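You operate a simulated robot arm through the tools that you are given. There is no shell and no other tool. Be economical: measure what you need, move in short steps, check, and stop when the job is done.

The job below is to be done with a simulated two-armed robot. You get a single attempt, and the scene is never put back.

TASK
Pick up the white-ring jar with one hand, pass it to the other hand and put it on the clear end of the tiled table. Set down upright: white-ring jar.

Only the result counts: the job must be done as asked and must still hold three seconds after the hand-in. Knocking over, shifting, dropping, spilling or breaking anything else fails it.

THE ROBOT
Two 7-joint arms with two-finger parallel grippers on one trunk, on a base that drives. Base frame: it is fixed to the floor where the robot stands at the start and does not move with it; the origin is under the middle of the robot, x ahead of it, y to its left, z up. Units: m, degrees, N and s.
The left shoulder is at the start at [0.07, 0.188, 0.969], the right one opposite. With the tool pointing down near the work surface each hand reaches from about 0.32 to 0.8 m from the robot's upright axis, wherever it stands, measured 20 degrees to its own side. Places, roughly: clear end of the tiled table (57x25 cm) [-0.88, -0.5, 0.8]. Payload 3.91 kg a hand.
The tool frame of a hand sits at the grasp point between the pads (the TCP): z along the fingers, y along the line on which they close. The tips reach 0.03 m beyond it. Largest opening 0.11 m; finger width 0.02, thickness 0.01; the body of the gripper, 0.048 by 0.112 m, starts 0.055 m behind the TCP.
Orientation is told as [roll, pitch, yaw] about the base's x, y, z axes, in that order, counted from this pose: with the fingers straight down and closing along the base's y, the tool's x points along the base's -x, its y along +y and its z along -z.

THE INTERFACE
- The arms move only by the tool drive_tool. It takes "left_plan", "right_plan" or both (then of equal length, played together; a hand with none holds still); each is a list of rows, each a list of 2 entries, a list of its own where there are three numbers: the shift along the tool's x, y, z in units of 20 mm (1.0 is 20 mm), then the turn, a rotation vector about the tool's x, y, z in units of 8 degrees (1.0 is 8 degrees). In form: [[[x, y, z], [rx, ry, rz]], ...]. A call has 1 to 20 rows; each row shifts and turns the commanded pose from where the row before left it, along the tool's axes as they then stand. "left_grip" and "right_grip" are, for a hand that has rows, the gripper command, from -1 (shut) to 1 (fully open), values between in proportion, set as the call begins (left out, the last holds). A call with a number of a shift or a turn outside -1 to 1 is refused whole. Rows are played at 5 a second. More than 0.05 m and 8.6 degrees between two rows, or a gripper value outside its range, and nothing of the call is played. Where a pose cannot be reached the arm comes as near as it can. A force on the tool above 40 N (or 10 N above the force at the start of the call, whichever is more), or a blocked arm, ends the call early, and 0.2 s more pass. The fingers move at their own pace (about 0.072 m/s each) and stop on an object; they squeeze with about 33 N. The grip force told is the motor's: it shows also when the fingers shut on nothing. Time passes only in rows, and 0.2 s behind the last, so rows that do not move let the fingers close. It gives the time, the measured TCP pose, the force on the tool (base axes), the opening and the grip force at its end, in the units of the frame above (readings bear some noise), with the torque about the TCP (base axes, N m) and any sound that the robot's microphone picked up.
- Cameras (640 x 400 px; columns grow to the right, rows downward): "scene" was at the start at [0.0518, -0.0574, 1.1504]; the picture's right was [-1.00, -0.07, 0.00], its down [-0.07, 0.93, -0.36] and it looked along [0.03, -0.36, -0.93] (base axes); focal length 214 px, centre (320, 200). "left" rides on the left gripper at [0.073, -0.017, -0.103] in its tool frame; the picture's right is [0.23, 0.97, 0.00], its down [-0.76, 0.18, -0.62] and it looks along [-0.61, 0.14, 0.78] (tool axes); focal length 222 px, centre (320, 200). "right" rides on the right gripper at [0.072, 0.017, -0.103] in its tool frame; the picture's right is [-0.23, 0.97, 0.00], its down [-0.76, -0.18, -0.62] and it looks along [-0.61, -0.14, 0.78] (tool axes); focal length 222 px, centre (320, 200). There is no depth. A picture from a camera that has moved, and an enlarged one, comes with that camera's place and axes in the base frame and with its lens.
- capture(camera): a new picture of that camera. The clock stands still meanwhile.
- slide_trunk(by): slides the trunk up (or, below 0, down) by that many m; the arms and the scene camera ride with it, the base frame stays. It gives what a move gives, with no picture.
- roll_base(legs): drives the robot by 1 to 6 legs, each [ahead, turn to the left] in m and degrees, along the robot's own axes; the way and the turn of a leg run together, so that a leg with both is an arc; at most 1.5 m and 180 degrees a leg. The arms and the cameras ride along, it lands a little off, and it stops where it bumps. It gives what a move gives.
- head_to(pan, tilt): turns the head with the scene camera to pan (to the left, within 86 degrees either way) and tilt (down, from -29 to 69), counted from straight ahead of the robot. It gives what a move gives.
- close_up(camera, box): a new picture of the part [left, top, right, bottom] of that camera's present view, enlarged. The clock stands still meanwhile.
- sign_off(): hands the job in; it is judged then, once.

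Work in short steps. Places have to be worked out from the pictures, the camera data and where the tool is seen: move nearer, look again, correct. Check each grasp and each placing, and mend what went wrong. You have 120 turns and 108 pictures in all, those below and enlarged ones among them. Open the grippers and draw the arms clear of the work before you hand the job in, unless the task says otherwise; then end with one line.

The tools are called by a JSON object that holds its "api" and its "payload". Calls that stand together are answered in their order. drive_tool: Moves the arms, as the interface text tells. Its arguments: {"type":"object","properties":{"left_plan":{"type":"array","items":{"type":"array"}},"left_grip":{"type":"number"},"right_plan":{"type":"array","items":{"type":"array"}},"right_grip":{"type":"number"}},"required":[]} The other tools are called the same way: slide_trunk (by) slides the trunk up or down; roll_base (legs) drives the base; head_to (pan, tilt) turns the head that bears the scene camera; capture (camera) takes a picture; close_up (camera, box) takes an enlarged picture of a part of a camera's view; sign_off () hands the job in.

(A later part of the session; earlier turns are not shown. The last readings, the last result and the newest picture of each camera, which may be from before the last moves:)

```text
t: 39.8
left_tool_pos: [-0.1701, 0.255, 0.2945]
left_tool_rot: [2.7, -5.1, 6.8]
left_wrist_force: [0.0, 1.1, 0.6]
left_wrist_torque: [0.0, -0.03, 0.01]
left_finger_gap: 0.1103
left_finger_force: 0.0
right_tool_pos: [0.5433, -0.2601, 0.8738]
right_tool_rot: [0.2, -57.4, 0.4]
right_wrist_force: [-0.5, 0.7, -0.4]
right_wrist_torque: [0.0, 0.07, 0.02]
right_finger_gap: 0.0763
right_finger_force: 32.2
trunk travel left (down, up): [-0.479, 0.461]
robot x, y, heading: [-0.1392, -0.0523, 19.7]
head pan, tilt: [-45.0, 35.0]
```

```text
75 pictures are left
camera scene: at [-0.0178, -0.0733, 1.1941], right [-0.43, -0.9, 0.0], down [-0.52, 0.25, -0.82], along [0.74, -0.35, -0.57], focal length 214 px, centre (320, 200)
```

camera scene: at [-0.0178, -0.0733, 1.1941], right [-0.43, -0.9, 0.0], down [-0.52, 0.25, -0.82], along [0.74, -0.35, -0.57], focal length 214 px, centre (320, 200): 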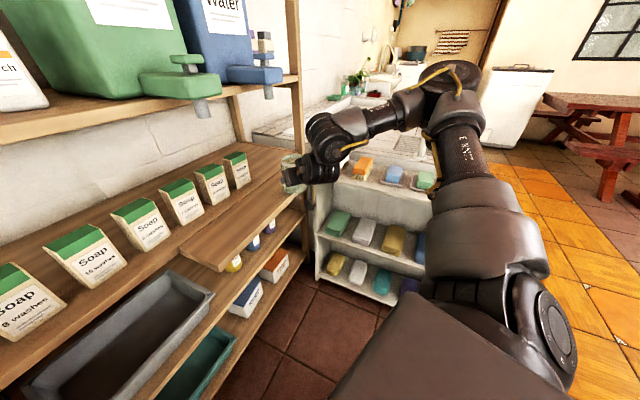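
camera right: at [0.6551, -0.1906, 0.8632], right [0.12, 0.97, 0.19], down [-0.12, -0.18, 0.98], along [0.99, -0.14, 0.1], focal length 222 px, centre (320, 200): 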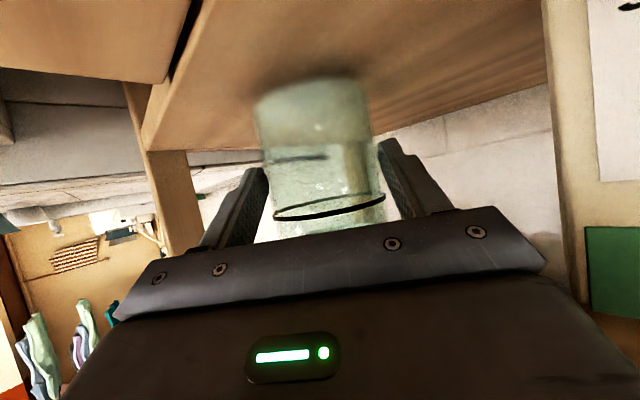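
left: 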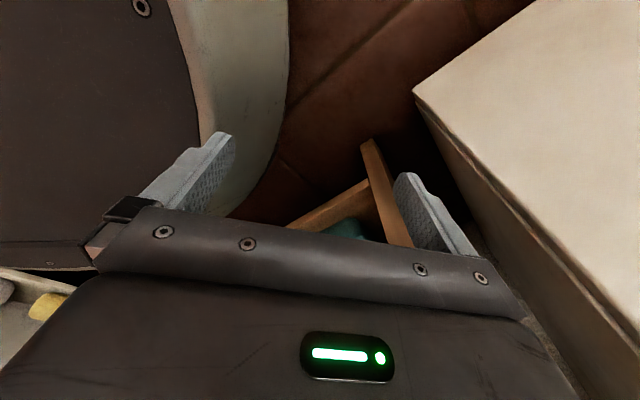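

The jar is out in front of the shelf. I turn right 30° away from the nozzles, raise the trunk 0.15 m, then turn on to face the open floor at heading about -70°.

{"api": "roll_base", "payload": {"legs": [[0, -30]]}}

{"api": "slide_trunk", "payload": {"by": 0.15}}

{"api": "capture", "payload": {"camera": "scene"}}

```text
t: 41.6
left_tool_pos: [-0.014, 0.2286, 0.2943]
left_tool_rot: [2.8, -5.3, -23.1]
left_wrist_force: [0.2, -0.9, 0.4]
left_wrist_torque: [0.03, 0.01, 0.02]
left_finger_gap: 0.1101
left_finger_force: 0.1
right_tool_pos: [0.3493, -0.5734, 0.8736]
right_tool_rot: [0.2, -57.3, -29.4]
right_wrist_force: [-0.4, -0.6, -1.0]
right_wrist_torque: [0.01, 0.0, 0.0]
right_finger_gap: 0.0762
right_finger_force: 33.0
trunk travel left (down, up): [-0.479, 0.461]
robot x, y, heading: [-0.1397, -0.0521, -10.3]
head pan, tilt: [-45.0, 35.0]
```

```text
t: 43.4
left_tool_pos: [-0.0133, 0.2292, 0.4456]
left_tool_rot: [2.7, -5.1, -23.2]
left_wrist_force: [0.5, -0.1, -0.3]
left_wrist_torque: [0.0, 0.03, 0.02]
left_finger_gap: 0.1101
left_finger_force: 0.1
right_tool_pos: [0.3495, -0.5728, 1.0224]
right_tool_rot: [0.1, -57.4, -29.4]
right_wrist_force: [0.6, 0.1, -0.1]
right_wrist_torque: [0.04, 0.0, 0.01]
right_finger_gap: 0.0762
right_finger_force: 32.9
trunk travel left (down, up): [-0.629, 0.311]
robot x, y, heading: [-0.1427, -0.0521, -10.4]
head pan, tilt: [-45.0, 35.0]
```

```text
74 pictures are left
camera scene: at [-0.0437, -0.1334, 1.3438], right [-0.82, -0.57, 0.0], down [-0.33, 0.47, -0.82], along [0.47, -0.67, -0.57], focal length 214 px, centre (320, 200)
```

scene: 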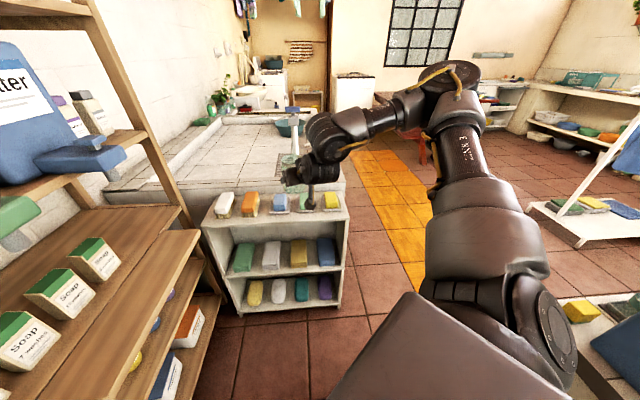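

The jar is carried well above the small white shelf. I turn right 60° more to face open floor.

{"api": "roll_base", "payload": {"legs": [[0, -58]]}}

{"api": "head_to", "payload": {"pan": 0, "tilt": 40}}

{"api": "capture", "payload": {"camera": "scene"}}

{"api": "head_to", "payload": {"pan": -70, "tilt": 30}}

{"api": "capture", "payload": {"camera": "scene"}}

```text
t: 46.3
left_tool_pos: [0.1641, -0.0088, 0.4444]
left_tool_rot: [2.8, -5.2, -80.7]
left_wrist_force: [-0.3, 0.1, 0.1]
left_wrist_torque: [-0.02, 0.01, 0.0]
left_finger_gap: 0.1099
left_finger_force: 0.1
right_tool_pos: [-0.3194, -0.7445, 1.0249]
right_tool_rot: [0.2, -57.5, -86.9]
right_wrist_force: [-0.4, -0.6, -0.6]
right_wrist_torque: [0.03, 0.01, -0.01]
right_finger_gap: 0.076
right_finger_force: 33.3
trunk travel left (down, up): [-0.629, 0.311]
robot x, y, heading: [-0.1399, -0.0526, -67.8]
head pan, tilt: [-45.0, 35.0]
```

```text
t: 47.4
left_tool_pos: [0.1628, -0.0086, 0.4448]
left_tool_rot: [2.9, -5.2, -80.7]
left_wrist_force: [0.6, -0.7, 0.6]
left_wrist_torque: [0.02, -0.01, 0.01]
left_finger_gap: 0.1102
left_finger_force: 0.1
right_tool_pos: [-0.3188, -0.7447, 1.0242]
right_tool_rot: [0.1, -57.4, -86.9]
right_wrist_force: [-0.6, 0.6, -1.5]
right_wrist_torque: [-0.01, 0.0, -0.01]
right_finger_gap: 0.0761
right_finger_force: 33.2
trunk travel left (down, up): [-0.629, 0.311]
robot x, y, heading: [-0.1409, -0.051, -67.7]
head pan, tilt: [0.0, 40.0]
```

```text
73 pictures are left
camera scene: at [-0.0925, -0.1772, 1.3364], right [-0.93, -0.38, 0.0], down [-0.24, 0.6, -0.77], along [0.29, -0.71, -0.64], focal length 214 px, centre (320, 200)
```

scene: 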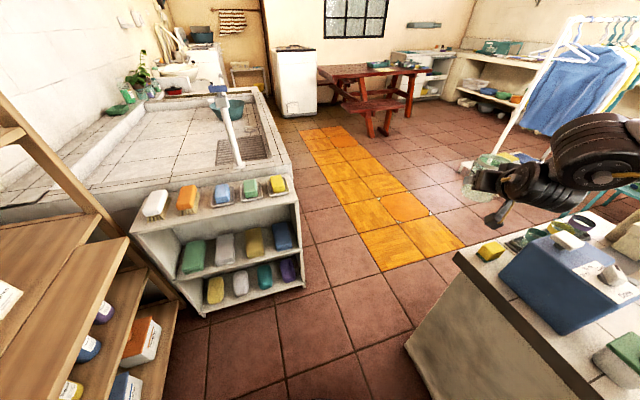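

```text
t: 48.9
left_tool_pos: [0.1621, -0.009, 0.4447]
left_tool_rot: [2.9, -5.1, -80.7]
left_wrist_force: [0.3, -0.4, 0.5]
left_wrist_torque: [-0.03, 0.01, -0.03]
left_finger_gap: 0.11
left_finger_force: 0.1
right_tool_pos: [-0.3178, -0.7442, 1.0244]
right_tool_rot: [0.1, -57.3, -86.9]
right_wrist_force: [-0.3, -0.4, 0.5]
right_wrist_torque: [0.02, 0.0, 0.0]
right_finger_gap: 0.0764
right_finger_force: 33.0
trunk travel left (down, up): [-0.629, 0.311]
robot x, y, heading: [-0.1394, -0.0508, -67.8]
head pan, tilt: [-70.0, 30.0]
```

```text
72 pictures are left
camera scene: at [-0.1914, -0.1593, 1.3517], right [-0.67, 0.74, 0.0], down [0.37, 0.34, -0.87], along [-0.64, -0.58, -0.5], focal length 214 px, centre (320, 200)
```

scene: 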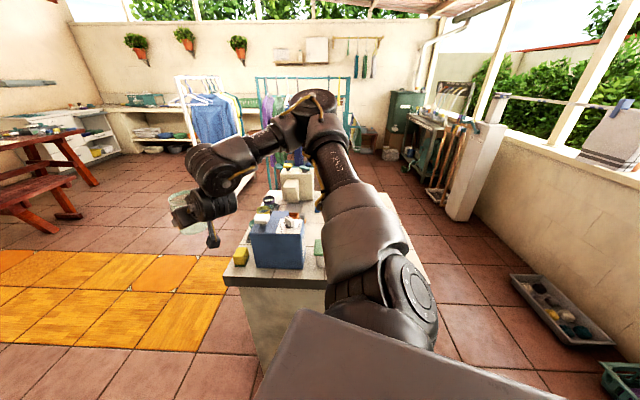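

The jar is steady at (-0.32, -0.745, 1.024). I now bring the left hand up in front-left of the robot for the handover.

{"api": "drive_tool", "payload": {"left_plan": [[[-0.78, 0.32, -0.97], [0, 0, 0]], [[-0.78, 0.32, -0.97], [0, 0, 0]], [[-0.78, 0.32, -0.97], [0, 0, 0]], [[-0.78, 0.32, -0.97], [0, 0, 0]], [[-0.78, 0.32, -0.97], [0, 0, 0]], [[-0.78, 0.32, -0.97], [0, 0, 0]], [[-0.78, 0.32, -0.97], [0, 0, 0]], [[-0.78, 0.32, -0.97], [0, 0, 0]], [[-0.78, 0.32, -0.97], [0, 0, 0]], [[-0.78, 0.32, -0.97], [0, 0, 0]], [[-0.78, 0.32, -0.97], [0, 0, 0]], [[-0.78, 0.32, -0.97], [0, 0, 0]], [[-0.78, 0.32, -0.97], [0, 0, 0]], [[-0.78, 0.32, -0.97], [0, 0, 0]], [[-0.78, 0.32, -0.97], [0, 0, 0]], [[-0.78, 0.32, -0.97], [0, 0, 0]], [[-0.78, 0.32, -0.97], [0, 0, 0]], [[-0.78, 0.32, -0.97], [0, 0, 0]], [[0, 0, 0], [0, 0, 0]]]}}

{"api": "head_to", "payload": {"pan": 10, "tilt": 35}}

{"api": "capture", "payload": {"camera": "scene"}}

```text
t: 52.9
left_tool_pos: [0.2108, -0.0906, 0.571]
left_tool_rot: [2.9, -5.9, -80.9]
left_wrist_force: [0.1, -0.3, 0.3]
left_wrist_torque: [0.01, -0.01, 0.0]
left_finger_gap: 0.1101
left_finger_force: 0.1
left hand out of reach, approached as far as the arm can: row 6, 7, 8, 9, 10, 11, 12, 13, 14, 15, 16, 17, 18
right_tool_pos: [-0.319, -0.7448, 1.0233]
right_tool_rot: [0.0, -57.5, -86.9]
right_wrist_force: [-0.4, -0.1, -0.5]
right_wrist_torque: [-0.01, 0.0, 0.02]
right_finger_gap: 0.0762
right_finger_force: 32.6
trunk travel left (down, up): [-0.629, 0.311]
robot x, y, heading: [-0.1412, -0.0504, -67.8]
head pan, tilt: [-70.0, 30.0]
```

```text
t: 54.4
left_tool_pos: [0.2103, -0.0905, 0.5713]
left_tool_rot: [2.8, -5.9, -80.8]
left_wrist_force: [-0.2, 0.3, -0.8]
left_wrist_torque: [0.01, 0.01, -0.03]
left_finger_gap: 0.1101
left_finger_force: 0.1
right_tool_pos: [-0.3186, -0.7442, 1.023]
right_tool_rot: [0.1, -57.4, -86.8]
right_wrist_force: [0.8, -0.6, -1.3]
right_wrist_torque: [0.0, -0.02, -0.03]
right_finger_gap: 0.076
right_finger_force: 33.2
trunk travel left (down, up): [-0.629, 0.311]
robot x, y, heading: [-0.1411, -0.0544, -67.8]
head pan, tilt: [10.0, 35.0]
```

```text
71 pictures are left
camera scene: at [-0.0776, -0.173, 1.3439], right [-0.85, -0.53, 0.0], down [-0.31, 0.49, -0.82], along [0.44, -0.69, -0.57], focal length 214 px, centre (320, 200)
```

scene: 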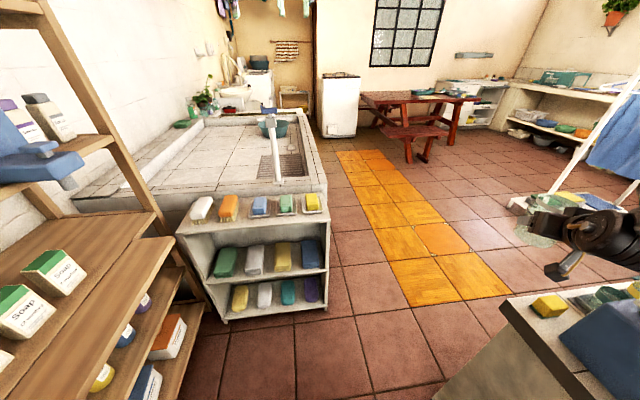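

The left arm stopped at its inner folding limit (radius 0.36 m). I push it forward and outward first, with little rise.

{"api": "drive_tool", "payload": {"left_plan": [[[-0.8, 0.7, -0.1], [0, 0, 0]], [[-0.8, 0.7, -0.1], [0, 0, 0]], [[-0.8, 0.7, -0.1], [0, 0, 0]], [[-0.8, 0.7, -0.1], [0, 0, 0]], [[-0.9, 0.5, -0.1], [0, 0, 0]], [[-0.9, 0.5, -0.1], [0, 0, 0]], [[-0.9, 0.5, -0.1], [0, 0, 0]], [[-0.9, 0.5, -0.1], [0, 0, 0]], [[-0.9, 0.3, -0.3], [0, 0, 0]], [[-0.9, 0.3, -0.3], [0, 0, 0]], [[0, 0, 0], [0, 0, 0]]]}}

{"api": "capture", "payload": {"camera": "left"}}

```text
t: 56.8
left_tool_pos: [0.3424, -0.2396, 0.6212]
left_tool_rot: [2.7, -5.2, -80.6]
left_wrist_force: [0.7, -0.1, 0.8]
left_wrist_torque: [0.02, -0.03, -0.03]
left_finger_gap: 0.1103
left_finger_force: 0.0
right_tool_pos: [-0.3186, -0.7431, 1.0234]
right_tool_rot: [0.1, -57.4, -87.0]
right_wrist_force: [-0.2, 0.2, 0.0]
right_wrist_torque: [0.01, 0.03, 0.0]
right_finger_gap: 0.0761
right_finger_force: 33.0
trunk travel left (down, up): [-0.629, 0.311]
robot x, y, heading: [-0.1405, -0.0531, -67.7]
head pan, tilt: [10.0, 35.0]
```

```text
70 pictures are left
camera left: at [0.3071, -0.1631, 0.7175], right [0.92, 0.39, 0.03], down [0.26, -0.67, 0.7], along [0.29, -0.64, -0.72], focal length 222 px, centre (320, 200)
```

left: 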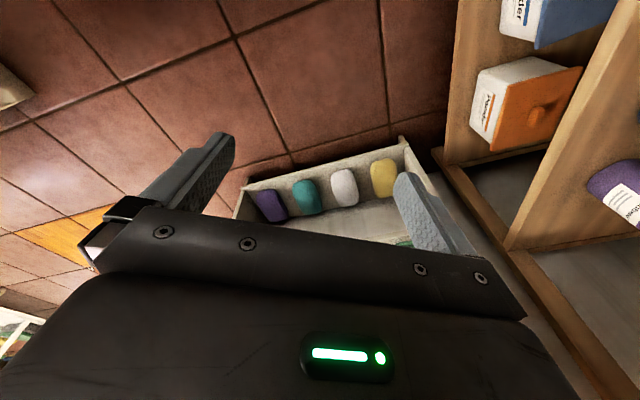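

The left hand moved out to radius 0.52 m. I raise it about 0.38 m there.

{"api": "drive_tool", "payload": {"left_plan": [[[-0.1, -0.1, -0.95], [0, 0, 0]], [[-0.1, -0.1, -0.95], [0, 0, 0]], [[-0.1, -0.1, -0.95], [0, 0, 0]], [[-0.1, -0.1, -0.95], [0, 0, 0]], [[-0.1, -0.1, -0.95], [0, 0, 0]], [[-0.1, -0.1, -0.95], [0, 0, 0]], [[-0.1, -0.1, -0.95], [0, 0, 0]], [[-0.1, -0.1, -0.95], [0, 0, 0]], [[-0.1, -0.1, -0.95], [0, 0, 0]], [[-0.1, -0.1, -0.95], [0, 0, 0]], [[-0.1, -0.1, -0.95], [0, 0, 0]], [[-0.1, -0.1, -0.95], [0, 0, 0]], [[-0.1, -0.1, -0.95], [0, 0, 0]], [[-0.1, -0.1, -0.95], [0, 0, 0]], [[-0.1, -0.1, -0.95], [0, 0, 0]], [[-0.1, -0.1, -0.95], [0, 0, 0]], [[-0.1, -0.1, -0.95], [0, 0, 0]], [[-0.1, -0.1, -0.95], [0, 0, 0]], [[-0.1, -0.1, -0.95], [0, 0, 0]], [[-0.1, -0.1, -0.95], [0, 0, 0]]]}}

{"api": "capture", "payload": {"camera": "scene"}}

```text
t: 58.7
left_tool_pos: [0.2844, -0.1634, 0.7174]
left_tool_rot: [-0.7, 6.8, -81.1]
left_wrist_force: [-0.2, 0.1, 0.3]
left_wrist_torque: [-0.01, 0.01, 0.01]
left_finger_gap: 0.11
left_finger_force: 0.0
right_tool_pos: [-0.3148, -0.7323, 1.0276]
right_tool_rot: [-0.4, -57.9, -86.3]
right_wrist_force: [1.0, -0.3, -0.5]
right_wrist_torque: [0.04, 0.01, -0.01]
right_finger_gap: 0.0761
right_finger_force: 32.9
trunk travel left (down, up): [-0.629, 0.311]
robot x, y, heading: [-0.1459, -0.0477, -67.2]
head pan, tilt: [10.0, 35.0]
stopped in row 9 (left hand): the arm was blocked; the commanded pose is now the measured one
```

```text
69 pictures are left
camera scene: at [-0.0733, -0.156, 1.341], right [-0.84, -0.55, 0.01], down [-0.32, 0.47, -0.82], along [0.45, -0.69, -0.57], focal length 214 px, centre (320, 200)
```

scene: 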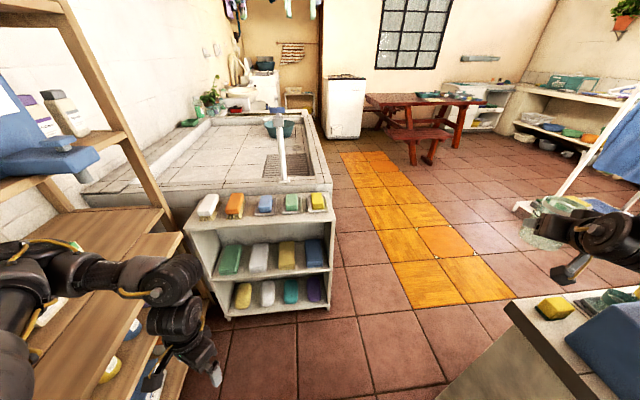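

The left arm was blocked, probably its elbow against the pull-out plank. I look to the left to see what touches before doing anything.

{"api": "head_to", "payload": {"pan": 60, "tilt": 40}}

{"api": "capture", "payload": {"camera": "scene"}}

```text
t: 59.9
left_tool_pos: [0.286, -0.1642, 0.7186]
left_tool_rot: [-0.8, 6.7, -81.3]
left_wrist_force: [0.1, 0.1, 0.2]
left_wrist_torque: [-0.01, -0.01, 0.04]
left_finger_gap: 0.1101
left_finger_force: 0.0
right_tool_pos: [-0.3147, -0.7332, 1.0277]
right_tool_rot: [-0.3, -58.0, -86.4]
right_wrist_force: [-0.4, 0.8, -0.3]
right_wrist_torque: [0.06, 0.02, 0.0]
right_finger_gap: 0.076
right_finger_force: 33.3
trunk travel left (down, up): [-0.629, 0.311]
robot x, y, heading: [-0.1406, -0.0494, -66.5]
head pan, tilt: [60.0, 40.0]
```

```text
68 pictures are left
camera scene: at [-0.0367, -0.0933, 1.3325], right [-0.12, -0.99, 0.01], down [-0.64, 0.07, -0.76], along [0.76, -0.1, -0.64], focal length 214 px, centre (320, 200)
```

scene: 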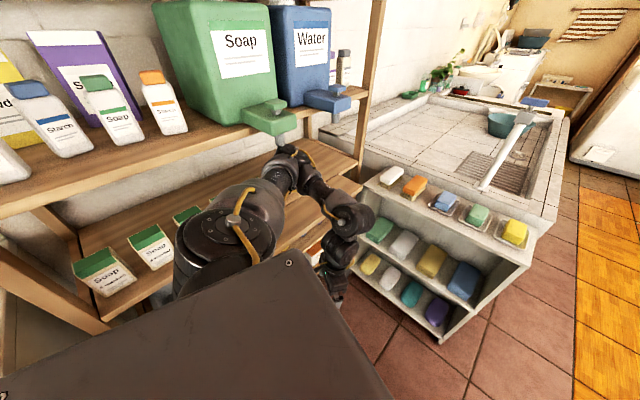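

The left elbow is right under the green dispenser's nozzle. I zoom in to see the contact before reversing.

{"api": "close_up", "payload": {"camera": "scene", "box": [140, 60, 380, 280]}}

```text
1.82 times, centred on (260, 170) of scene
camera zoom: at [-0.0367, -0.0933, 1.3325], right [-0.12, -0.99, 0.01], down [-0.64, 0.07, -0.76], along [0.76, -0.1, -0.64], focal length 390 px, centre (429, 254)
```

zoom: 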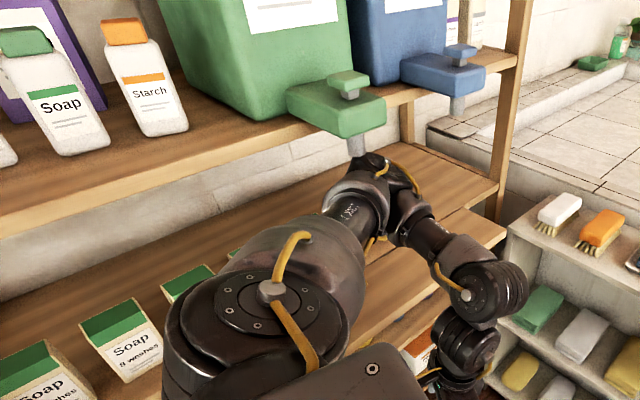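

Nothing looks displaced. I reverse the left arm by its own path, forward and down to (0.34, -0.24, 0.62), to free the elbow.

{"api": "drive_tool", "payload": {"left_plan": [[[-0.71, 0.36, 0.81], [0, 0, 0]], [[-0.71, 0.36, 0.81], [0, 0, 0]], [[-0.71, 0.36, 0.81], [0, 0, 0]], [[-0.71, 0.36, 0.81], [0, 0, 0]], [[-0.71, 0.36, 0.81], [0, 0, 0]], [[-0.71, 0.36, 0.81], [0, 0, 0]], [[0, 0, 0], [0, 0, 0]]]}}

{"api": "capture", "payload": {"camera": "scene"}}

```text
t: 60.2
left_tool_pos: [0.2926, -0.1725, 0.7153]
left_tool_rot: [-0.8, 6.7, -81.1]
left_wrist_force: [-0.8, -1.0, -0.2]
left_wrist_torque: [0.02, 0.04, 0.03]
left_finger_gap: 0.1098
left_finger_force: 0.1
right_tool_pos: [-0.3132, -0.7356, 1.0279]
right_tool_rot: [-0.8, -57.5, -86.2]
right_wrist_force: [0.4, -0.3, -1.2]
right_wrist_torque: [0.01, 0.0, -0.03]
right_finger_gap: 0.0759
right_finger_force: 33.1
trunk travel left (down, up): [-0.629, 0.311]
robot x, y, heading: [-0.144, -0.0494, -66.5]
head pan, tilt: [60.0, 40.0]
stopped in row 1 (right hand): the arm was blocked; the commanded pose is now the measured one
```

```text
66 pictures are left
camera scene: at [-0.0322, -0.0994, 1.3373], right [-0.11, -0.99, 0.01], down [-0.64, 0.07, -0.76], along [0.76, -0.09, -0.65], focal length 214 px, centre (320, 200)
```

scene: 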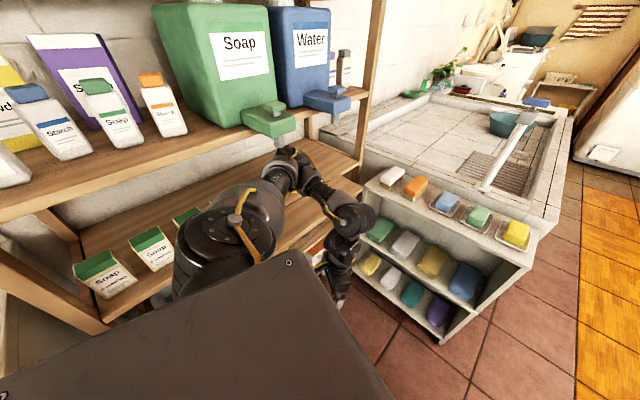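

The body leans slightly, so the left elbow is pressing up under the nozzle. I lower the trunk 4 cm to relieve it.

{"api": "slide_trunk", "payload": {"by": -0.04}}

{"api": "close_up", "payload": {"camera": "scene", "box": [140, 60, 380, 280]}}

```text
t: 61.0
left_tool_pos: [0.2889, -0.18, 0.6796]
left_tool_rot: [0.0, 6.6, -81.1]
left_wrist_force: [-0.4, -0.1, -0.4]
left_wrist_torque: [0.0, -0.04, -0.05]
left_finger_gap: 0.1099
left_finger_force: 0.1
right_tool_pos: [-0.3225, -0.7439, 0.9824]
right_tool_rot: [0.4, -57.3, -87.3]
right_wrist_force: [-0.4, 0.2, -0.5]
right_wrist_torque: [0.04, -0.01, 0.01]
right_finger_gap: 0.0761
right_finger_force: 33.2
trunk travel left (down, up): [-0.589, 0.351]
robot x, y, heading: [-0.1456, -0.0495, -66.7]
head pan, tilt: [60.0, 40.0]
```

```text
1.82 times, centred on (260, 170) of scene
camera zoom: at [-0.0443, -0.1086, 1.2968], right [-0.12, -0.99, 0.0], down [-0.64, 0.08, -0.77], along [0.76, -0.09, -0.64], focal length 390 px, centre (429, 254)
```

zoom: 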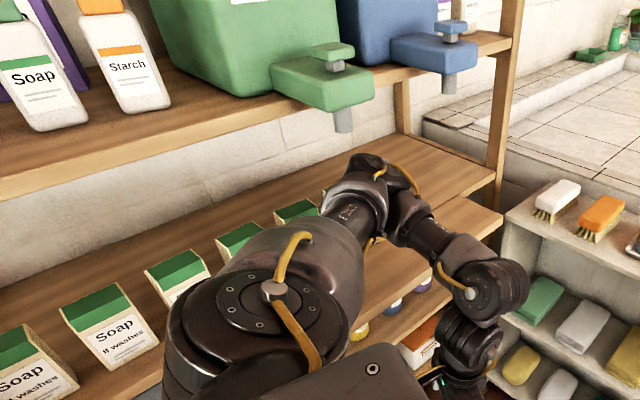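

The body is upright again and the elbow is free below the nozzle. Turning the base left swings the elbow away from the shelf front, so I turn 36° left.

{"api": "roll_base", "payload": {"legs": [[0, 36]]}}

{"api": "head_to", "payload": {"pan": 30, "tilt": 40}}

{"api": "capture", "payload": {"camera": "scene"}}

```text
t: 62.6
left_tool_pos: [0.305, -0.0123, 0.679]
left_tool_rot: [-0.8, 6.1, -59.4]
left_wrist_force: [0.1, 0.0, 0.1]
left_wrist_torque: [-0.05, 0.0, 0.02]
left_finger_gap: 0.11
left_finger_force: 0.1
right_tool_pos: [-0.0479, -0.7589, 0.9852]
right_tool_rot: [0.1, -57.6, -65.0]
right_wrist_force: [0.0, 0.1, 0.0]
right_wrist_torque: [0.0, 0.0, 0.02]
right_finger_gap: 0.076
right_finger_force: 33.0
trunk travel left (down, up): [-0.589, 0.351]
robot x, y, heading: [-0.1419, -0.048, -45.1]
head pan, tilt: [60.0, 40.0]
stopped in leg 1: the force on the tool passed its limit at 80 N (the readings are from after the stop); the commanded pose is now the measured one
```

```text
t: 63.6
left_tool_pos: [0.3049, -0.0124, 0.6792]
left_tool_rot: [-0.9, 6.0, -59.5]
left_wrist_force: [-2.0, -0.5, 0.0]
left_wrist_torque: [0.05, -0.09, 0.0]
left_finger_gap: 0.1099
left_finger_force: 0.0
right_tool_pos: [-0.0473, -0.7571, 0.9841]
right_tool_rot: [0.1, -57.5, -64.9]
right_wrist_force: [-0.3, -0.6, -0.9]
right_wrist_torque: [-0.01, 0.07, -0.01]
right_finger_gap: 0.076
right_finger_force: 34.2
trunk travel left (down, up): [-0.589, 0.351]
robot x, y, heading: [-0.1448, -0.0498, -45.1]
head pan, tilt: [30.0, 40.0]
```

```text
64 pictures are left
camera scene: at [-0.0285, -0.1082, 1.2964], right [-0.26, -0.97, 0.0], down [-0.62, 0.17, -0.77], along [0.74, -0.2, -0.64], focal length 214 px, centre (320, 200)
```

scene: 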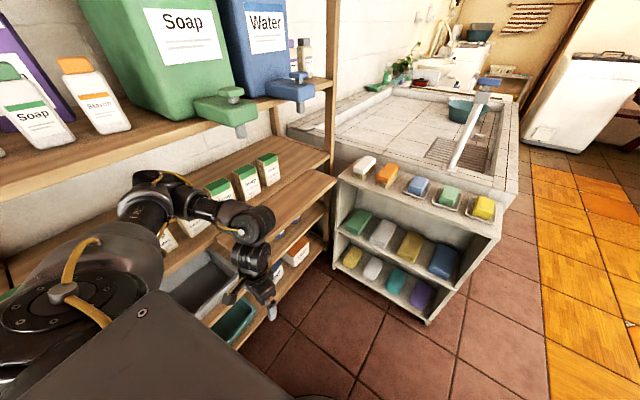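

The left hand bumped something, likely the grey pulled-out tray. I zoom in there.

{"api": "close_up", "payload": {"camera": "scene", "box": [100, 150, 340, 350]}}

{"api": "capture", "payload": {"camera": "left"}}

```text
2.00 times, centred on (220, 250) of scene
camera zoom: at [-0.0285, -0.1082, 1.2964], right [-0.26, -0.97, 0.0], down [-0.62, 0.17, -0.77], along [0.74, -0.2, -0.64], focal length 429 px, centre (520, 100)
```

zoom: 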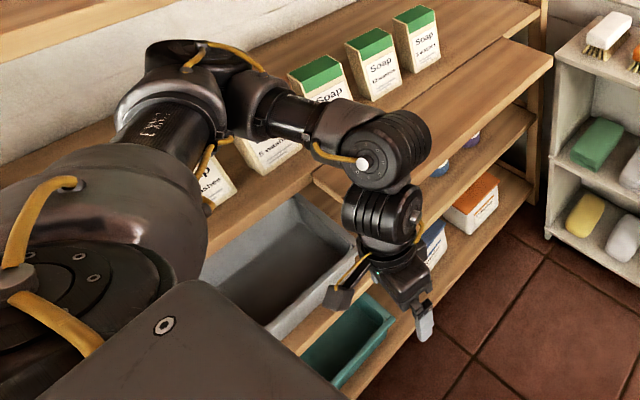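

```text
62 pictures are left
camera left: at [0.261, 0.0328, 0.7905], right [0.72, 0.69, 0.01], down [0.58, -0.61, 0.54], along [0.38, -0.38, -0.84], focal length 222 px, centre (320, 200)
```

left: 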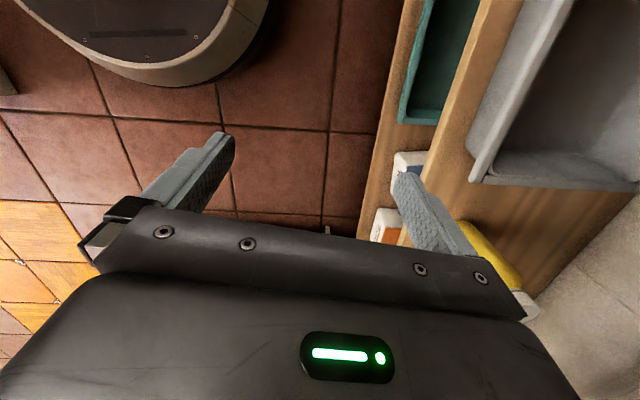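

The hand is against the shelf front and the tray looks in place; the green nozzle also checks out at its original spot (0.52, -0.06, 1.07). I turn back right 14° to free the hand.

{"api": "roll_base", "payload": {"legs": [[0, -14]]}}

{"api": "close_up", "payload": {"camera": "scene", "box": [0, 60, 340, 350]}}

```text
t: 64.8
left_tool_pos: [0.3002, -0.1223, 0.6788]
left_tool_rot: [-0.9, 5.9, -73.5]
left_wrist_force: [-0.8, 1.0, 0.0]
left_wrist_torque: [0.01, -0.01, 0.01]
left_finger_gap: 0.1101
left_finger_force: 0.1
right_tool_pos: [-0.2224, -0.7605, 0.9852]
right_tool_rot: [0.2, -57.5, -78.8]
right_wrist_force: [-0.5, 0.0, 0.0]
right_wrist_torque: [0.02, -0.01, 0.01]
right_finger_gap: 0.0761
right_finger_force: 33.5
trunk travel left (down, up): [-0.589, 0.351]
robot x, y, heading: [-0.1414, -0.0505, -58.9]
head pan, tilt: [30.0, 40.0]
```

```text
1.38 times, centred on (170, 205) of scene
camera zoom: at [-0.046, -0.1351, 1.2964], right [-0.49, -0.87, 0.0], down [-0.56, 0.31, -0.77], along [0.67, -0.37, -0.64], focal length 296 px, centre (527, 193)
```

zoom: 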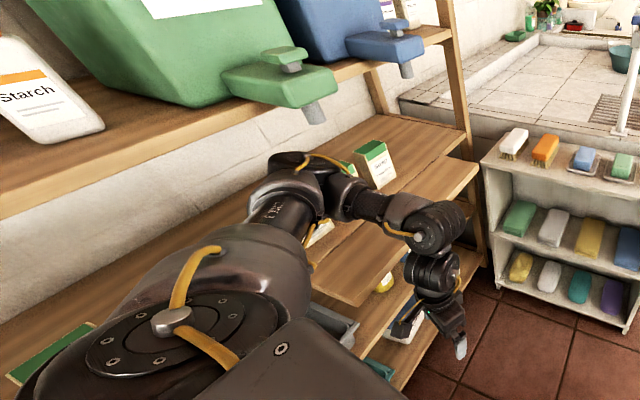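

Freed; the boxes stand. I raise the right hand 0.13 m so the jar will clear everything on the table when turning.

{"api": "drive_tool", "payload": {"right_plan": [[[-0.92, 0, -0.575], [0, 0, 0]], [[-0.92, 0, -0.575], [0, 0, 0]], [[-0.92, 0, -0.575], [0, 0, 0]], [[-0.92, 0, -0.575], [0, 0, 0]], [[-0.92, 0, -0.575], [0, 0, 0]], [[-0.92, 0, -0.575], [0, 0, 0]], [[0, 0, 0], [0, 0, 0]]]}}

{"api": "head_to", "payload": {"pan": -30, "tilt": 35}}

{"api": "capture", "payload": {"camera": "scene"}}

```text
t: 66.4
left_tool_pos: [0.3002, -0.1235, 0.6782]
left_tool_rot: [-0.9, 6.2, -73.5]
left_wrist_force: [-0.9, -0.9, -0.5]
left_wrist_torque: [-0.01, 0.0, -0.05]
left_finger_gap: 0.1102
left_finger_force: 0.1
right_tool_pos: [-0.2217, -0.761, 1.1141]
right_tool_rot: [0.1, -57.5, -79.0]
right_wrist_force: [-0.5, 0.0, -0.3]
right_wrist_torque: [0.02, -0.01, 0.01]
right_finger_gap: 0.076
right_finger_force: 32.9
trunk travel left (down, up): [-0.589, 0.351]
robot x, y, heading: [-0.1402, -0.0492, -59.6]
head pan, tilt: [30.0, 40.0]
```

```text
t: 67.7
left_tool_pos: [0.3006, -0.123, 0.6789]
left_tool_rot: [-0.8, 6.0, -73.5]
left_wrist_force: [0.8, 1.1, 0.4]
left_wrist_torque: [-0.04, 0.01, 0.04]
left_finger_gap: 0.1101
left_finger_force: 0.1
right_tool_pos: [-0.223, -0.7603, 1.114]
right_tool_rot: [0.1, -57.5, -78.9]
right_wrist_force: [0.1, 0.0, 0.2]
right_wrist_torque: [0.04, 0.0, 0.01]
right_finger_gap: 0.0759
right_finger_force: 33.0
trunk travel left (down, up): [-0.589, 0.351]
robot x, y, heading: [-0.1431, -0.0496, -58.7]
head pan, tilt: [-30.0, 35.0]
```

```text
60 pictures are left
camera scene: at [-0.1185, -0.1819, 1.3039], right [-1.0, -0.02, 0.0], down [-0.01, 0.57, -0.82], along [0.01, -0.82, -0.57], focal length 214 px, centre (320, 200)
```

scene: 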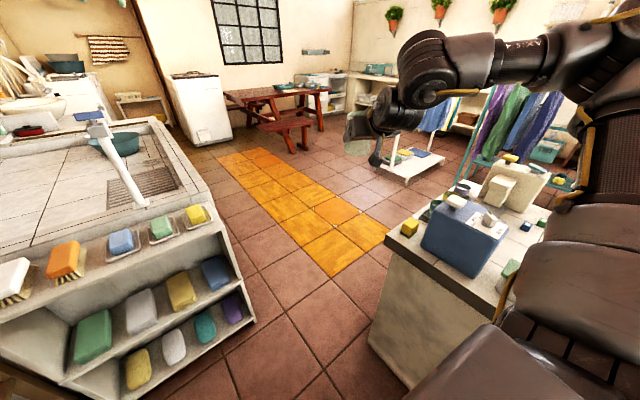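

The jar hangs upright at base height about 1.07, above all table items. I turn right 45° so that the left arm faces the open gap.

{"api": "roll_base", "payload": {"legs": [[0, -45]]}}

{"api": "head_to", "payload": {"pan": 45, "tilt": 40}}

{"api": "capture", "payload": {"camera": "scene"}}

{"api": "head_to", "payload": {"pan": -30, "tilt": 45}}

{"api": "capture", "payload": {"camera": "scene"}}

```text
t: 70.2
left_tool_pos: [0.1212, -0.412, 0.68]
left_tool_rot: [-0.9, 6.0, -118.1]
left_wrist_force: [0.5, 0.5, 0.5]
left_wrist_torque: [0.02, -0.03, -0.03]
left_finger_gap: 0.1099
left_finger_force: 0.1
right_tool_pos: [-0.6991, -0.4992, 1.1142]
right_tool_rot: [0.1, -57.5, -123.6]
right_wrist_force: [0.7, 0.0, -0.9]
right_wrist_torque: [-0.01, -0.04, -0.02]
right_finger_gap: 0.0759
right_finger_force: 33.8
trunk travel left (down, up): [-0.589, 0.351]
robot x, y, heading: [-0.1449, -0.0534, -103.6]
head pan, tilt: [-30.0, 35.0]
```

```text
t: 71.6
left_tool_pos: [0.122, -0.414, 0.6801]
left_tool_rot: [-0.9, 6.0, -118.2]
left_wrist_force: [-0.4, 0.5, -0.3]
left_wrist_torque: [0.02, -0.02, 0.02]
left_finger_gap: 0.11
left_finger_force: 0.1
right_tool_pos: [-0.7001, -0.4991, 1.1146]
right_tool_rot: [0.0, -57.5, -123.5]
right_wrist_force: [0.3, -0.1, -1.3]
right_wrist_torque: [0.02, -0.01, -0.03]
right_finger_gap: 0.0761
right_finger_force: 33.2
trunk travel left (down, up): [-0.589, 0.351]
robot x, y, heading: [-0.1465, -0.0502, -103.8]
head pan, tilt: [45.0, 40.0]
```

```text
59 pictures are left
camera scene: at [-0.1137, -0.1722, 1.2964], right [-0.85, -0.52, 0.0], down [-0.33, 0.55, -0.77], along [0.4, -0.65, -0.64], focal length 214 px, centre (320, 200)
```

scene: 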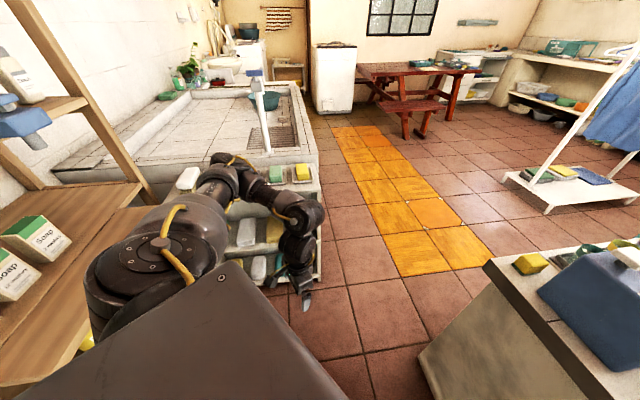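

```text
t: 73.1
left_tool_pos: [0.1206, -0.4122, 0.6793]
left_tool_rot: [-0.9, 6.0, -118.2]
left_wrist_force: [0.2, -0.8, -0.4]
left_wrist_torque: [-0.02, 0.05, -0.03]
left_finger_gap: 0.1099
left_finger_force: 0.1
right_tool_pos: [-0.7002, -0.5008, 1.1126]
right_tool_rot: [0.2, -57.5, -123.5]
right_wrist_force: [0.4, 0.2, -0.5]
right_wrist_torque: [0.04, 0.02, -0.02]
right_finger_gap: 0.0763
right_finger_force: 32.6
trunk travel left (down, up): [-0.589, 0.351]
robot x, y, heading: [-0.1405, -0.0479, -103.6]
head pan, tilt: [-30.0, 45.0]
```

```text
58 pictures are left
camera scene: at [-0.2139, -0.1584, 1.2891], right [-0.72, 0.69, 0.0], down [0.49, 0.51, -0.71], along [-0.49, -0.51, -0.71], focal length 214 px, centre (320, 200)
```

scene: 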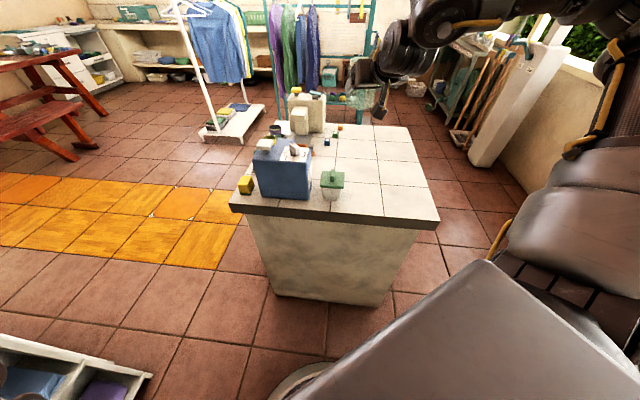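

Now the clear strip on the table's right side is visible: its near right corner is at about (-0.75, -0.21) and its far right corner at (-1.2, -0.57). A good spot is (-0.84, -0.45). The left arm has free space here, so I raise it.

{"api": "drive_tool", "payload": {"left_plan": [[[-0.4, -0.05, -0.9], [0, 0, 0]], [[-0.4, -0.05, -0.9], [0, 0, 0]], [[-0.4, -0.05, -0.9], [0, 0, 0]], [[-0.4, -0.05, -0.9], [0, 0, 0]], [[-0.4, -0.05, -0.9], [0, 0, 0]], [[-0.4, -0.05, -0.9], [0, 0, 0]], [[-0.4, -0.05, -0.9], [0, 0, 0]], [[-0.4, -0.05, -0.9], [0, 0, 0]], [[-0.4, -0.05, -0.9], [0, 0, 0]], [[-0.4, -0.05, -0.9], [0, 0, 0]], [[0, 0, 0], [0, 0, 0]]]}}

{"api": "head_to", "payload": {"pan": 35, "tilt": 40}}

{"api": "capture", "payload": {"camera": "scene"}}

```text
t: 75.5
left_tool_pos: [0.0677, -0.4962, 0.849]
left_tool_rot: [-0.9, 6.1, -118.1]
left_wrist_force: [-0.2, -0.4, -0.3]
left_wrist_torque: [0.02, -0.04, 0.01]
left_finger_gap: 0.11
left_finger_force: 0.0
right_tool_pos: [-0.7004, -0.5009, 1.114]
right_tool_rot: [0.1, -57.5, -123.5]
right_wrist_force: [0.6, 1.1, 0.4]
right_wrist_torque: [0.02, -0.01, 0.01]
right_finger_gap: 0.0761
right_finger_force: 32.3
trunk travel left (down, up): [-0.589, 0.351]
robot x, y, heading: [-0.1457, -0.05, -103.8]
head pan, tilt: [-30.0, 45.0]
```

```text
t: 76.9
left_tool_pos: [0.0667, -0.4964, 0.8488]
left_tool_rot: [-0.9, 6.0, -118.1]
left_wrist_force: [-0.2, 0.0, 0.2]
left_wrist_torque: [0.01, 0.02, -0.01]
left_finger_gap: 0.1101
left_finger_force: 0.1
right_tool_pos: [-0.6991, -0.4999, 1.1138]
right_tool_rot: [0.2, -57.5, -123.6]
right_wrist_force: [0.5, -0.1, 0.6]
right_wrist_torque: [0.01, 0.01, 0.0]
right_finger_gap: 0.0761
right_finger_force: 32.7
trunk travel left (down, up): [-0.589, 0.351]
robot x, y, heading: [-0.1442, -0.0496, -103.4]
head pan, tilt: [35.0, 40.0]
```

```text
57 pictures are left
camera scene: at [-0.127, -0.1787, 1.2964], right [-0.93, -0.36, 0.0], down [-0.23, 0.6, -0.77], along [0.28, -0.71, -0.64], focal length 214 px, centre (320, 200)
```

scene: 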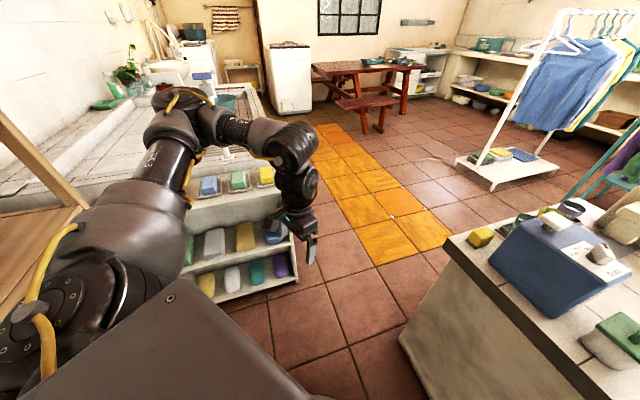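

Free motion now. I keep raising the left hand and draw it toward the middle.

{"api": "drive_tool", "payload": {"left_plan": [[[-0.28, -0.32, -0.94], [0, 0, 0]], [[-0.28, -0.32, -0.94], [0, 0, 0]], [[-0.28, -0.32, -0.94], [0, 0, 0]], [[-0.28, -0.32, -0.94], [0, 0, 0]], [[-0.28, -0.32, -0.94], [0, 0, 0]], [[-0.28, -0.32, -0.94], [0, 0, 0]], [[-0.28, -0.32, -0.94], [0, 0, 0]], [[-0.28, -0.32, -0.94], [0, 0, 0]], [[-0.28, -0.32, -0.94], [0, 0, 0]], [[-0.28, -0.32, -0.94], [0, 0, 0]], [[-0.28, -0.32, -0.94], [0, 0, 0]], [[-0.28, -0.32, -0.94], [0, 0, 0]], [[-0.28, -0.32, -0.94], [0, 0, 0]], [[0, 0, 0], [0, 0, 0]]]}}

{"api": "head_to", "payload": {"pan": 10, "tilt": 30}}

{"api": "capture", "payload": {"camera": "scene"}}

```text
t: 79.9
left_tool_pos: [-0.0464, -0.5477, 1.0848]
left_tool_rot: [-0.9, 6.0, -118.1]
left_wrist_force: [0.4, -0.8, 0.9]
left_wrist_torque: [0.01, -0.01, -0.03]
left_finger_gap: 0.1103
left_finger_force: 0.1
right_tool_pos: [-0.6988, -0.5001, 1.1141]
right_tool_rot: [0.1, -57.5, -123.4]
right_wrist_force: [-0.2, 0.7, -0.6]
right_wrist_torque: [0.0, -0.02, -0.03]
right_finger_gap: 0.076
right_finger_force: 33.0
trunk travel left (down, up): [-0.589, 0.351]
robot x, y, heading: [-0.1436, -0.0507, -103.5]
head pan, tilt: [35.0, 40.0]
```

```text
t: 80.8
left_tool_pos: [-0.0479, -0.5464, 1.0863]
left_tool_rot: [-0.8, 6.0, -118.2]
left_wrist_force: [-0.2, 0.4, 0.2]
left_wrist_torque: [0.0, 0.02, 0.0]
left_finger_gap: 0.11
left_finger_force: 0.0
right_tool_pos: [-0.6999, -0.4999, 1.1149]
right_tool_rot: [0.0, -57.5, -123.6]
right_wrist_force: [0.1, 0.3, -0.5]
right_wrist_torque: [0.03, -0.04, 0.03]
right_finger_gap: 0.0762
right_finger_force: 32.9
trunk travel left (down, up): [-0.589, 0.351]
robot x, y, heading: [-0.143, -0.051, -103.6]
head pan, tilt: [10.0, 30.0]
```

```text
56 pictures are left
camera scene: at [-0.1637, -0.1897, 1.3117], right [-1.0, 0.06, 0.0], down [0.03, 0.5, -0.87], along [-0.05, -0.86, -0.5], focal length 214 px, centre (320, 200)
```

scene: 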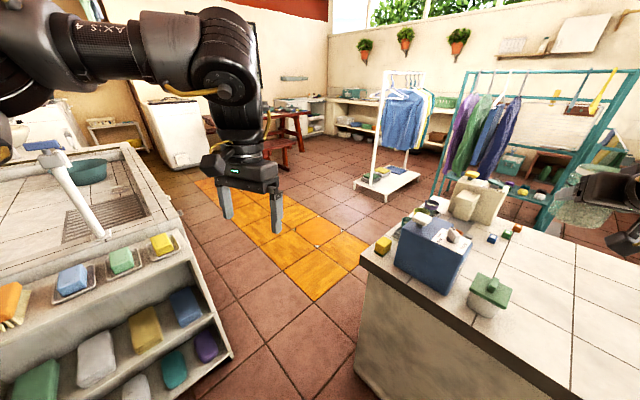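

The left hand is up at (-0.05, -0.55, 1.086). Next I yaw the right hand 40° left and slide it toward the robot's middle, keeping the jar high.

{"api": "drive_tool", "payload": {"right_plan": [[[0, 0, 0], [-0.7, 0, -0.447]], [[0, 0, 0], [-0.7, 0, -0.447]], [[0, 0, 0], [-0.7, 0, -0.447]], [[0, 0, 0], [-0.7, 0, -0.447]], [[0, 0, 0], [-0.7, 0, -0.447]], [[0, 0, 0], [-0.7, 0, -0.447]], [[-0.23, 0.98, 0.36], [0, 0, 0]], [[-0.23, 0.98, 0.36], [0, 0, 0]], [[-0.23, 0.98, 0.36], [0, 0, 0]], [[-0.23, 0.98, 0.36], [0, 0, 0]], [[-0.23, 0.98, 0.36], [0, 0, 0]], [[-0.23, 0.98, 0.36], [0, 0, 0]], [[-0.23, 0.98, 0.36], [0, 0, 0]], [[-0.23, 0.98, 0.36], [0, 0, 0]], [[-0.23, 0.98, 0.36], [0, 0, 0]], [[-0.23, 0.98, 0.36], [0, 0, 0]], [[0, 0, 0], [0, 0, 0]]]}}

{"api": "head_to", "payload": {"pan": -10, "tilt": 30}}

{"api": "capture", "payload": {"camera": "scene"}}

```text
t: 84.4
left_tool_pos: [-0.0485, -0.5473, 1.0867]
left_tool_rot: [-0.8, 6.0, -118.1]
left_wrist_force: [0.9, 0.2, 0.4]
left_wrist_torque: [-0.02, -0.01, -0.02]
left_finger_gap: 0.1099
left_finger_force: 0.1
right_tool_pos: [-0.4959, -0.5625, 1.1131]
right_tool_rot: [0.1, -57.5, -83.7]
right_wrist_force: [0.1, 0.3, 0.4]
right_wrist_torque: [0.03, -0.03, 0.02]
right_finger_gap: 0.0761
right_finger_force: 32.9
trunk travel left (down, up): [-0.589, 0.351]
robot x, y, heading: [-0.146, -0.0483, -103.6]
head pan, tilt: [10.0, 30.0]
```

```text
t: 85.2
left_tool_pos: [-0.0466, -0.5463, 1.0853]
left_tool_rot: [-0.9, 6.1, -118.1]
left_wrist_force: [0.6, 0.2, 0.4]
left_wrist_torque: [-0.02, 0.03, 0.02]
left_finger_gap: 0.11
left_finger_force: 0.2
right_tool_pos: [-0.4957, -0.5636, 1.114]
right_tool_rot: [0.0, -57.4, -83.6]
right_wrist_force: [0.6, 0.4, 0.0]
right_wrist_torque: [0.03, -0.01, -0.01]
right_finger_gap: 0.0758
right_finger_force: 33.1
trunk travel left (down, up): [-0.589, 0.351]
robot x, y, heading: [-0.1412, -0.0492, -103.3]
head pan, tilt: [-10.0, 30.0]
```

```text
55 pictures are left
camera scene: at [-0.1938, -0.1825, 1.3117], right [-0.92, 0.4, 0.0], down [0.2, 0.46, -0.87], along [-0.35, -0.79, -0.5], focal length 214 px, centre (320, 200)
```

scene: 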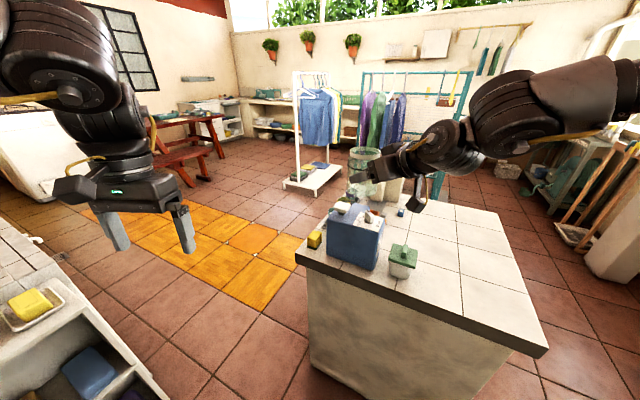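

Both hands are in front and the jar is upright. I turn right 37° so the handover happens above the clear strip.

{"api": "roll_base", "payload": {"legs": [[0, -37]]}}

{"api": "head_to", "payload": {"pan": -5, "tilt": 35}}

{"api": "capture", "payload": {"camera": "scene"}}

```text
t: 87.3
left_tool_pos: [-0.3653, -0.5045, 1.0852]
left_tool_rot: [-0.9, 6.0, -154.8]
left_wrist_force: [0.2, 0.5, 0.4]
left_wrist_torque: [0.01, 0.01, 0.0]
left_finger_gap: 0.1101
left_finger_force: 0.0
right_tool_pos: [-0.7332, -0.2509, 1.113]
right_tool_rot: [0.1, -57.6, -120.3]
right_wrist_force: [-0.1, 0.4, -1.5]
right_wrist_torque: [0.02, 0.01, 0.03]
right_finger_gap: 0.076
right_finger_force: 33.7
trunk travel left (down, up): [-0.589, 0.351]
robot x, y, heading: [-0.1438, -0.0492, -140.5]
head pan, tilt: [-10.0, 30.0]
```

```text
t: 88.0
left_tool_pos: [-0.3657, -0.5054, 1.087]
left_tool_rot: [-0.9, 6.0, -154.8]
left_wrist_force: [0.3, -0.3, 0.7]
left_wrist_torque: [0.02, 0.01, 0.02]
left_finger_gap: 0.11
left_finger_force: 0.1
right_tool_pos: [-0.7336, -0.2506, 1.1132]
right_tool_rot: [-0.1, -57.5, -120.4]
right_wrist_force: [-0.4, -0.5, -1.1]
right_wrist_torque: [0.02, -0.02, 0.02]
right_finger_gap: 0.0761
right_finger_force: 32.7
trunk travel left (down, up): [-0.589, 0.351]
robot x, y, heading: [-0.1457, -0.047, -140.4]
head pan, tilt: [-5.0, 35.0]
```

```text
54 pictures are left
camera scene: at [-0.2574, -0.1324, 1.3039], right [-0.57, 0.82, 0.0], down [0.47, 0.33, -0.82], along [-0.67, -0.47, -0.57], focal length 214 px, centre (320, 200)
```

scene: 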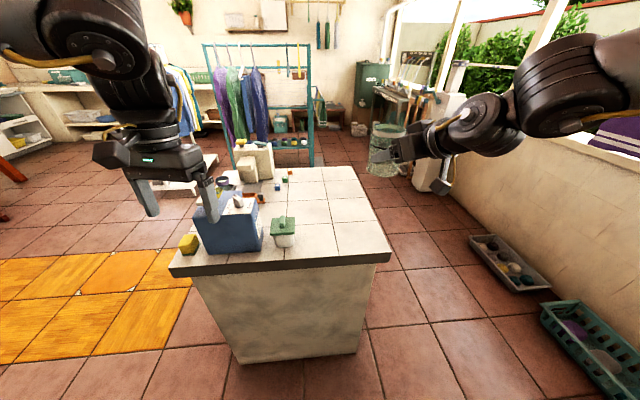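

The view confirms the jar where computed. I lower the right hand to z≈0.98 and bring it toward the middle, while the left hand straightens and yaws parallel to the right one.

{"api": "drive_tool", "payload": {"right_plan": [[[0.81, 0.7, 0.457], [0, 0, 0]], [[0.81, 0.7, 0.457], [0, 0, 0]], [[0.81, 0.7, 0.457], [0, 0, 0]], [[0.81, 0.7, 0.457], [0, 0, 0]], [[0.81, 0.7, 0.457], [0, 0, 0]], [[0.81, 0.7, 0.457], [0, 0, 0]], [[0.81, 0.7, 0.457], [0, 0, 0]], [[0, 0, 0], [0, 0, 0]]], "left_plan": [[[0, 0, -0.5], [-0.11, -0.75, 0]], [[0, 0, -0.5], [0, 0, -0.86]], [[0, 0, -0.5], [0, 0, -0.86]], [[0, 0, -0.5], [0, 0, -0.86]], [[0, 0, 0], [0, 0, -0.86]], [[0, 0, 0], [0, 0, -0.86]], [[0, 0, 0], [0, 0, 0]], [[0, 0, 0], [0, 0, 0]]]}}

{"api": "capture", "payload": {"camera": "scene"}}

```text
t: 89.8
left_tool_pos: [-0.364, -0.5071, 1.1259]
left_tool_rot: [0.1, 0.1, -127.4]
left_wrist_force: [0.0, 0.4, 0.1]
left_wrist_torque: [-0.03, -0.01, 0.0]
left_finger_gap: 0.1102
left_finger_force: 0.0
left hand out of reach, approached as far as the arm can: row 6
right_tool_pos: [-0.6509, -0.2893, 0.9945]
right_tool_rot: [0.0, -57.6, -120.3]
right_wrist_force: [-0.9, -0.1, -0.3]
right_wrist_torque: [0.02, -0.01, 0.0]
right_finger_gap: 0.0761
right_finger_force: 32.7
right hand out of reach, approached as far as the arm can: row 7
trunk travel left (down, up): [-0.589, 0.351]
robot x, y, heading: [-0.1433, -0.0496, -140.6]
head pan, tilt: [-5.0, 35.0]
```

```text
53 pictures are left
camera scene: at [-0.2567, -0.1327, 1.304], right [-0.57, 0.82, 0.0], down [0.47, 0.33, -0.82], along [-0.67, -0.47, -0.57], focal length 214 px, centre (320, 200)
```

scene: 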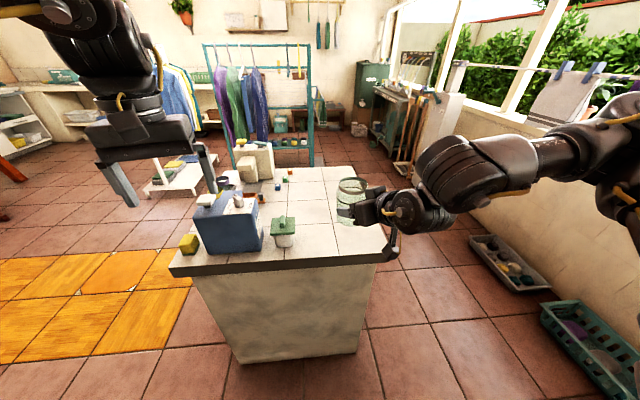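

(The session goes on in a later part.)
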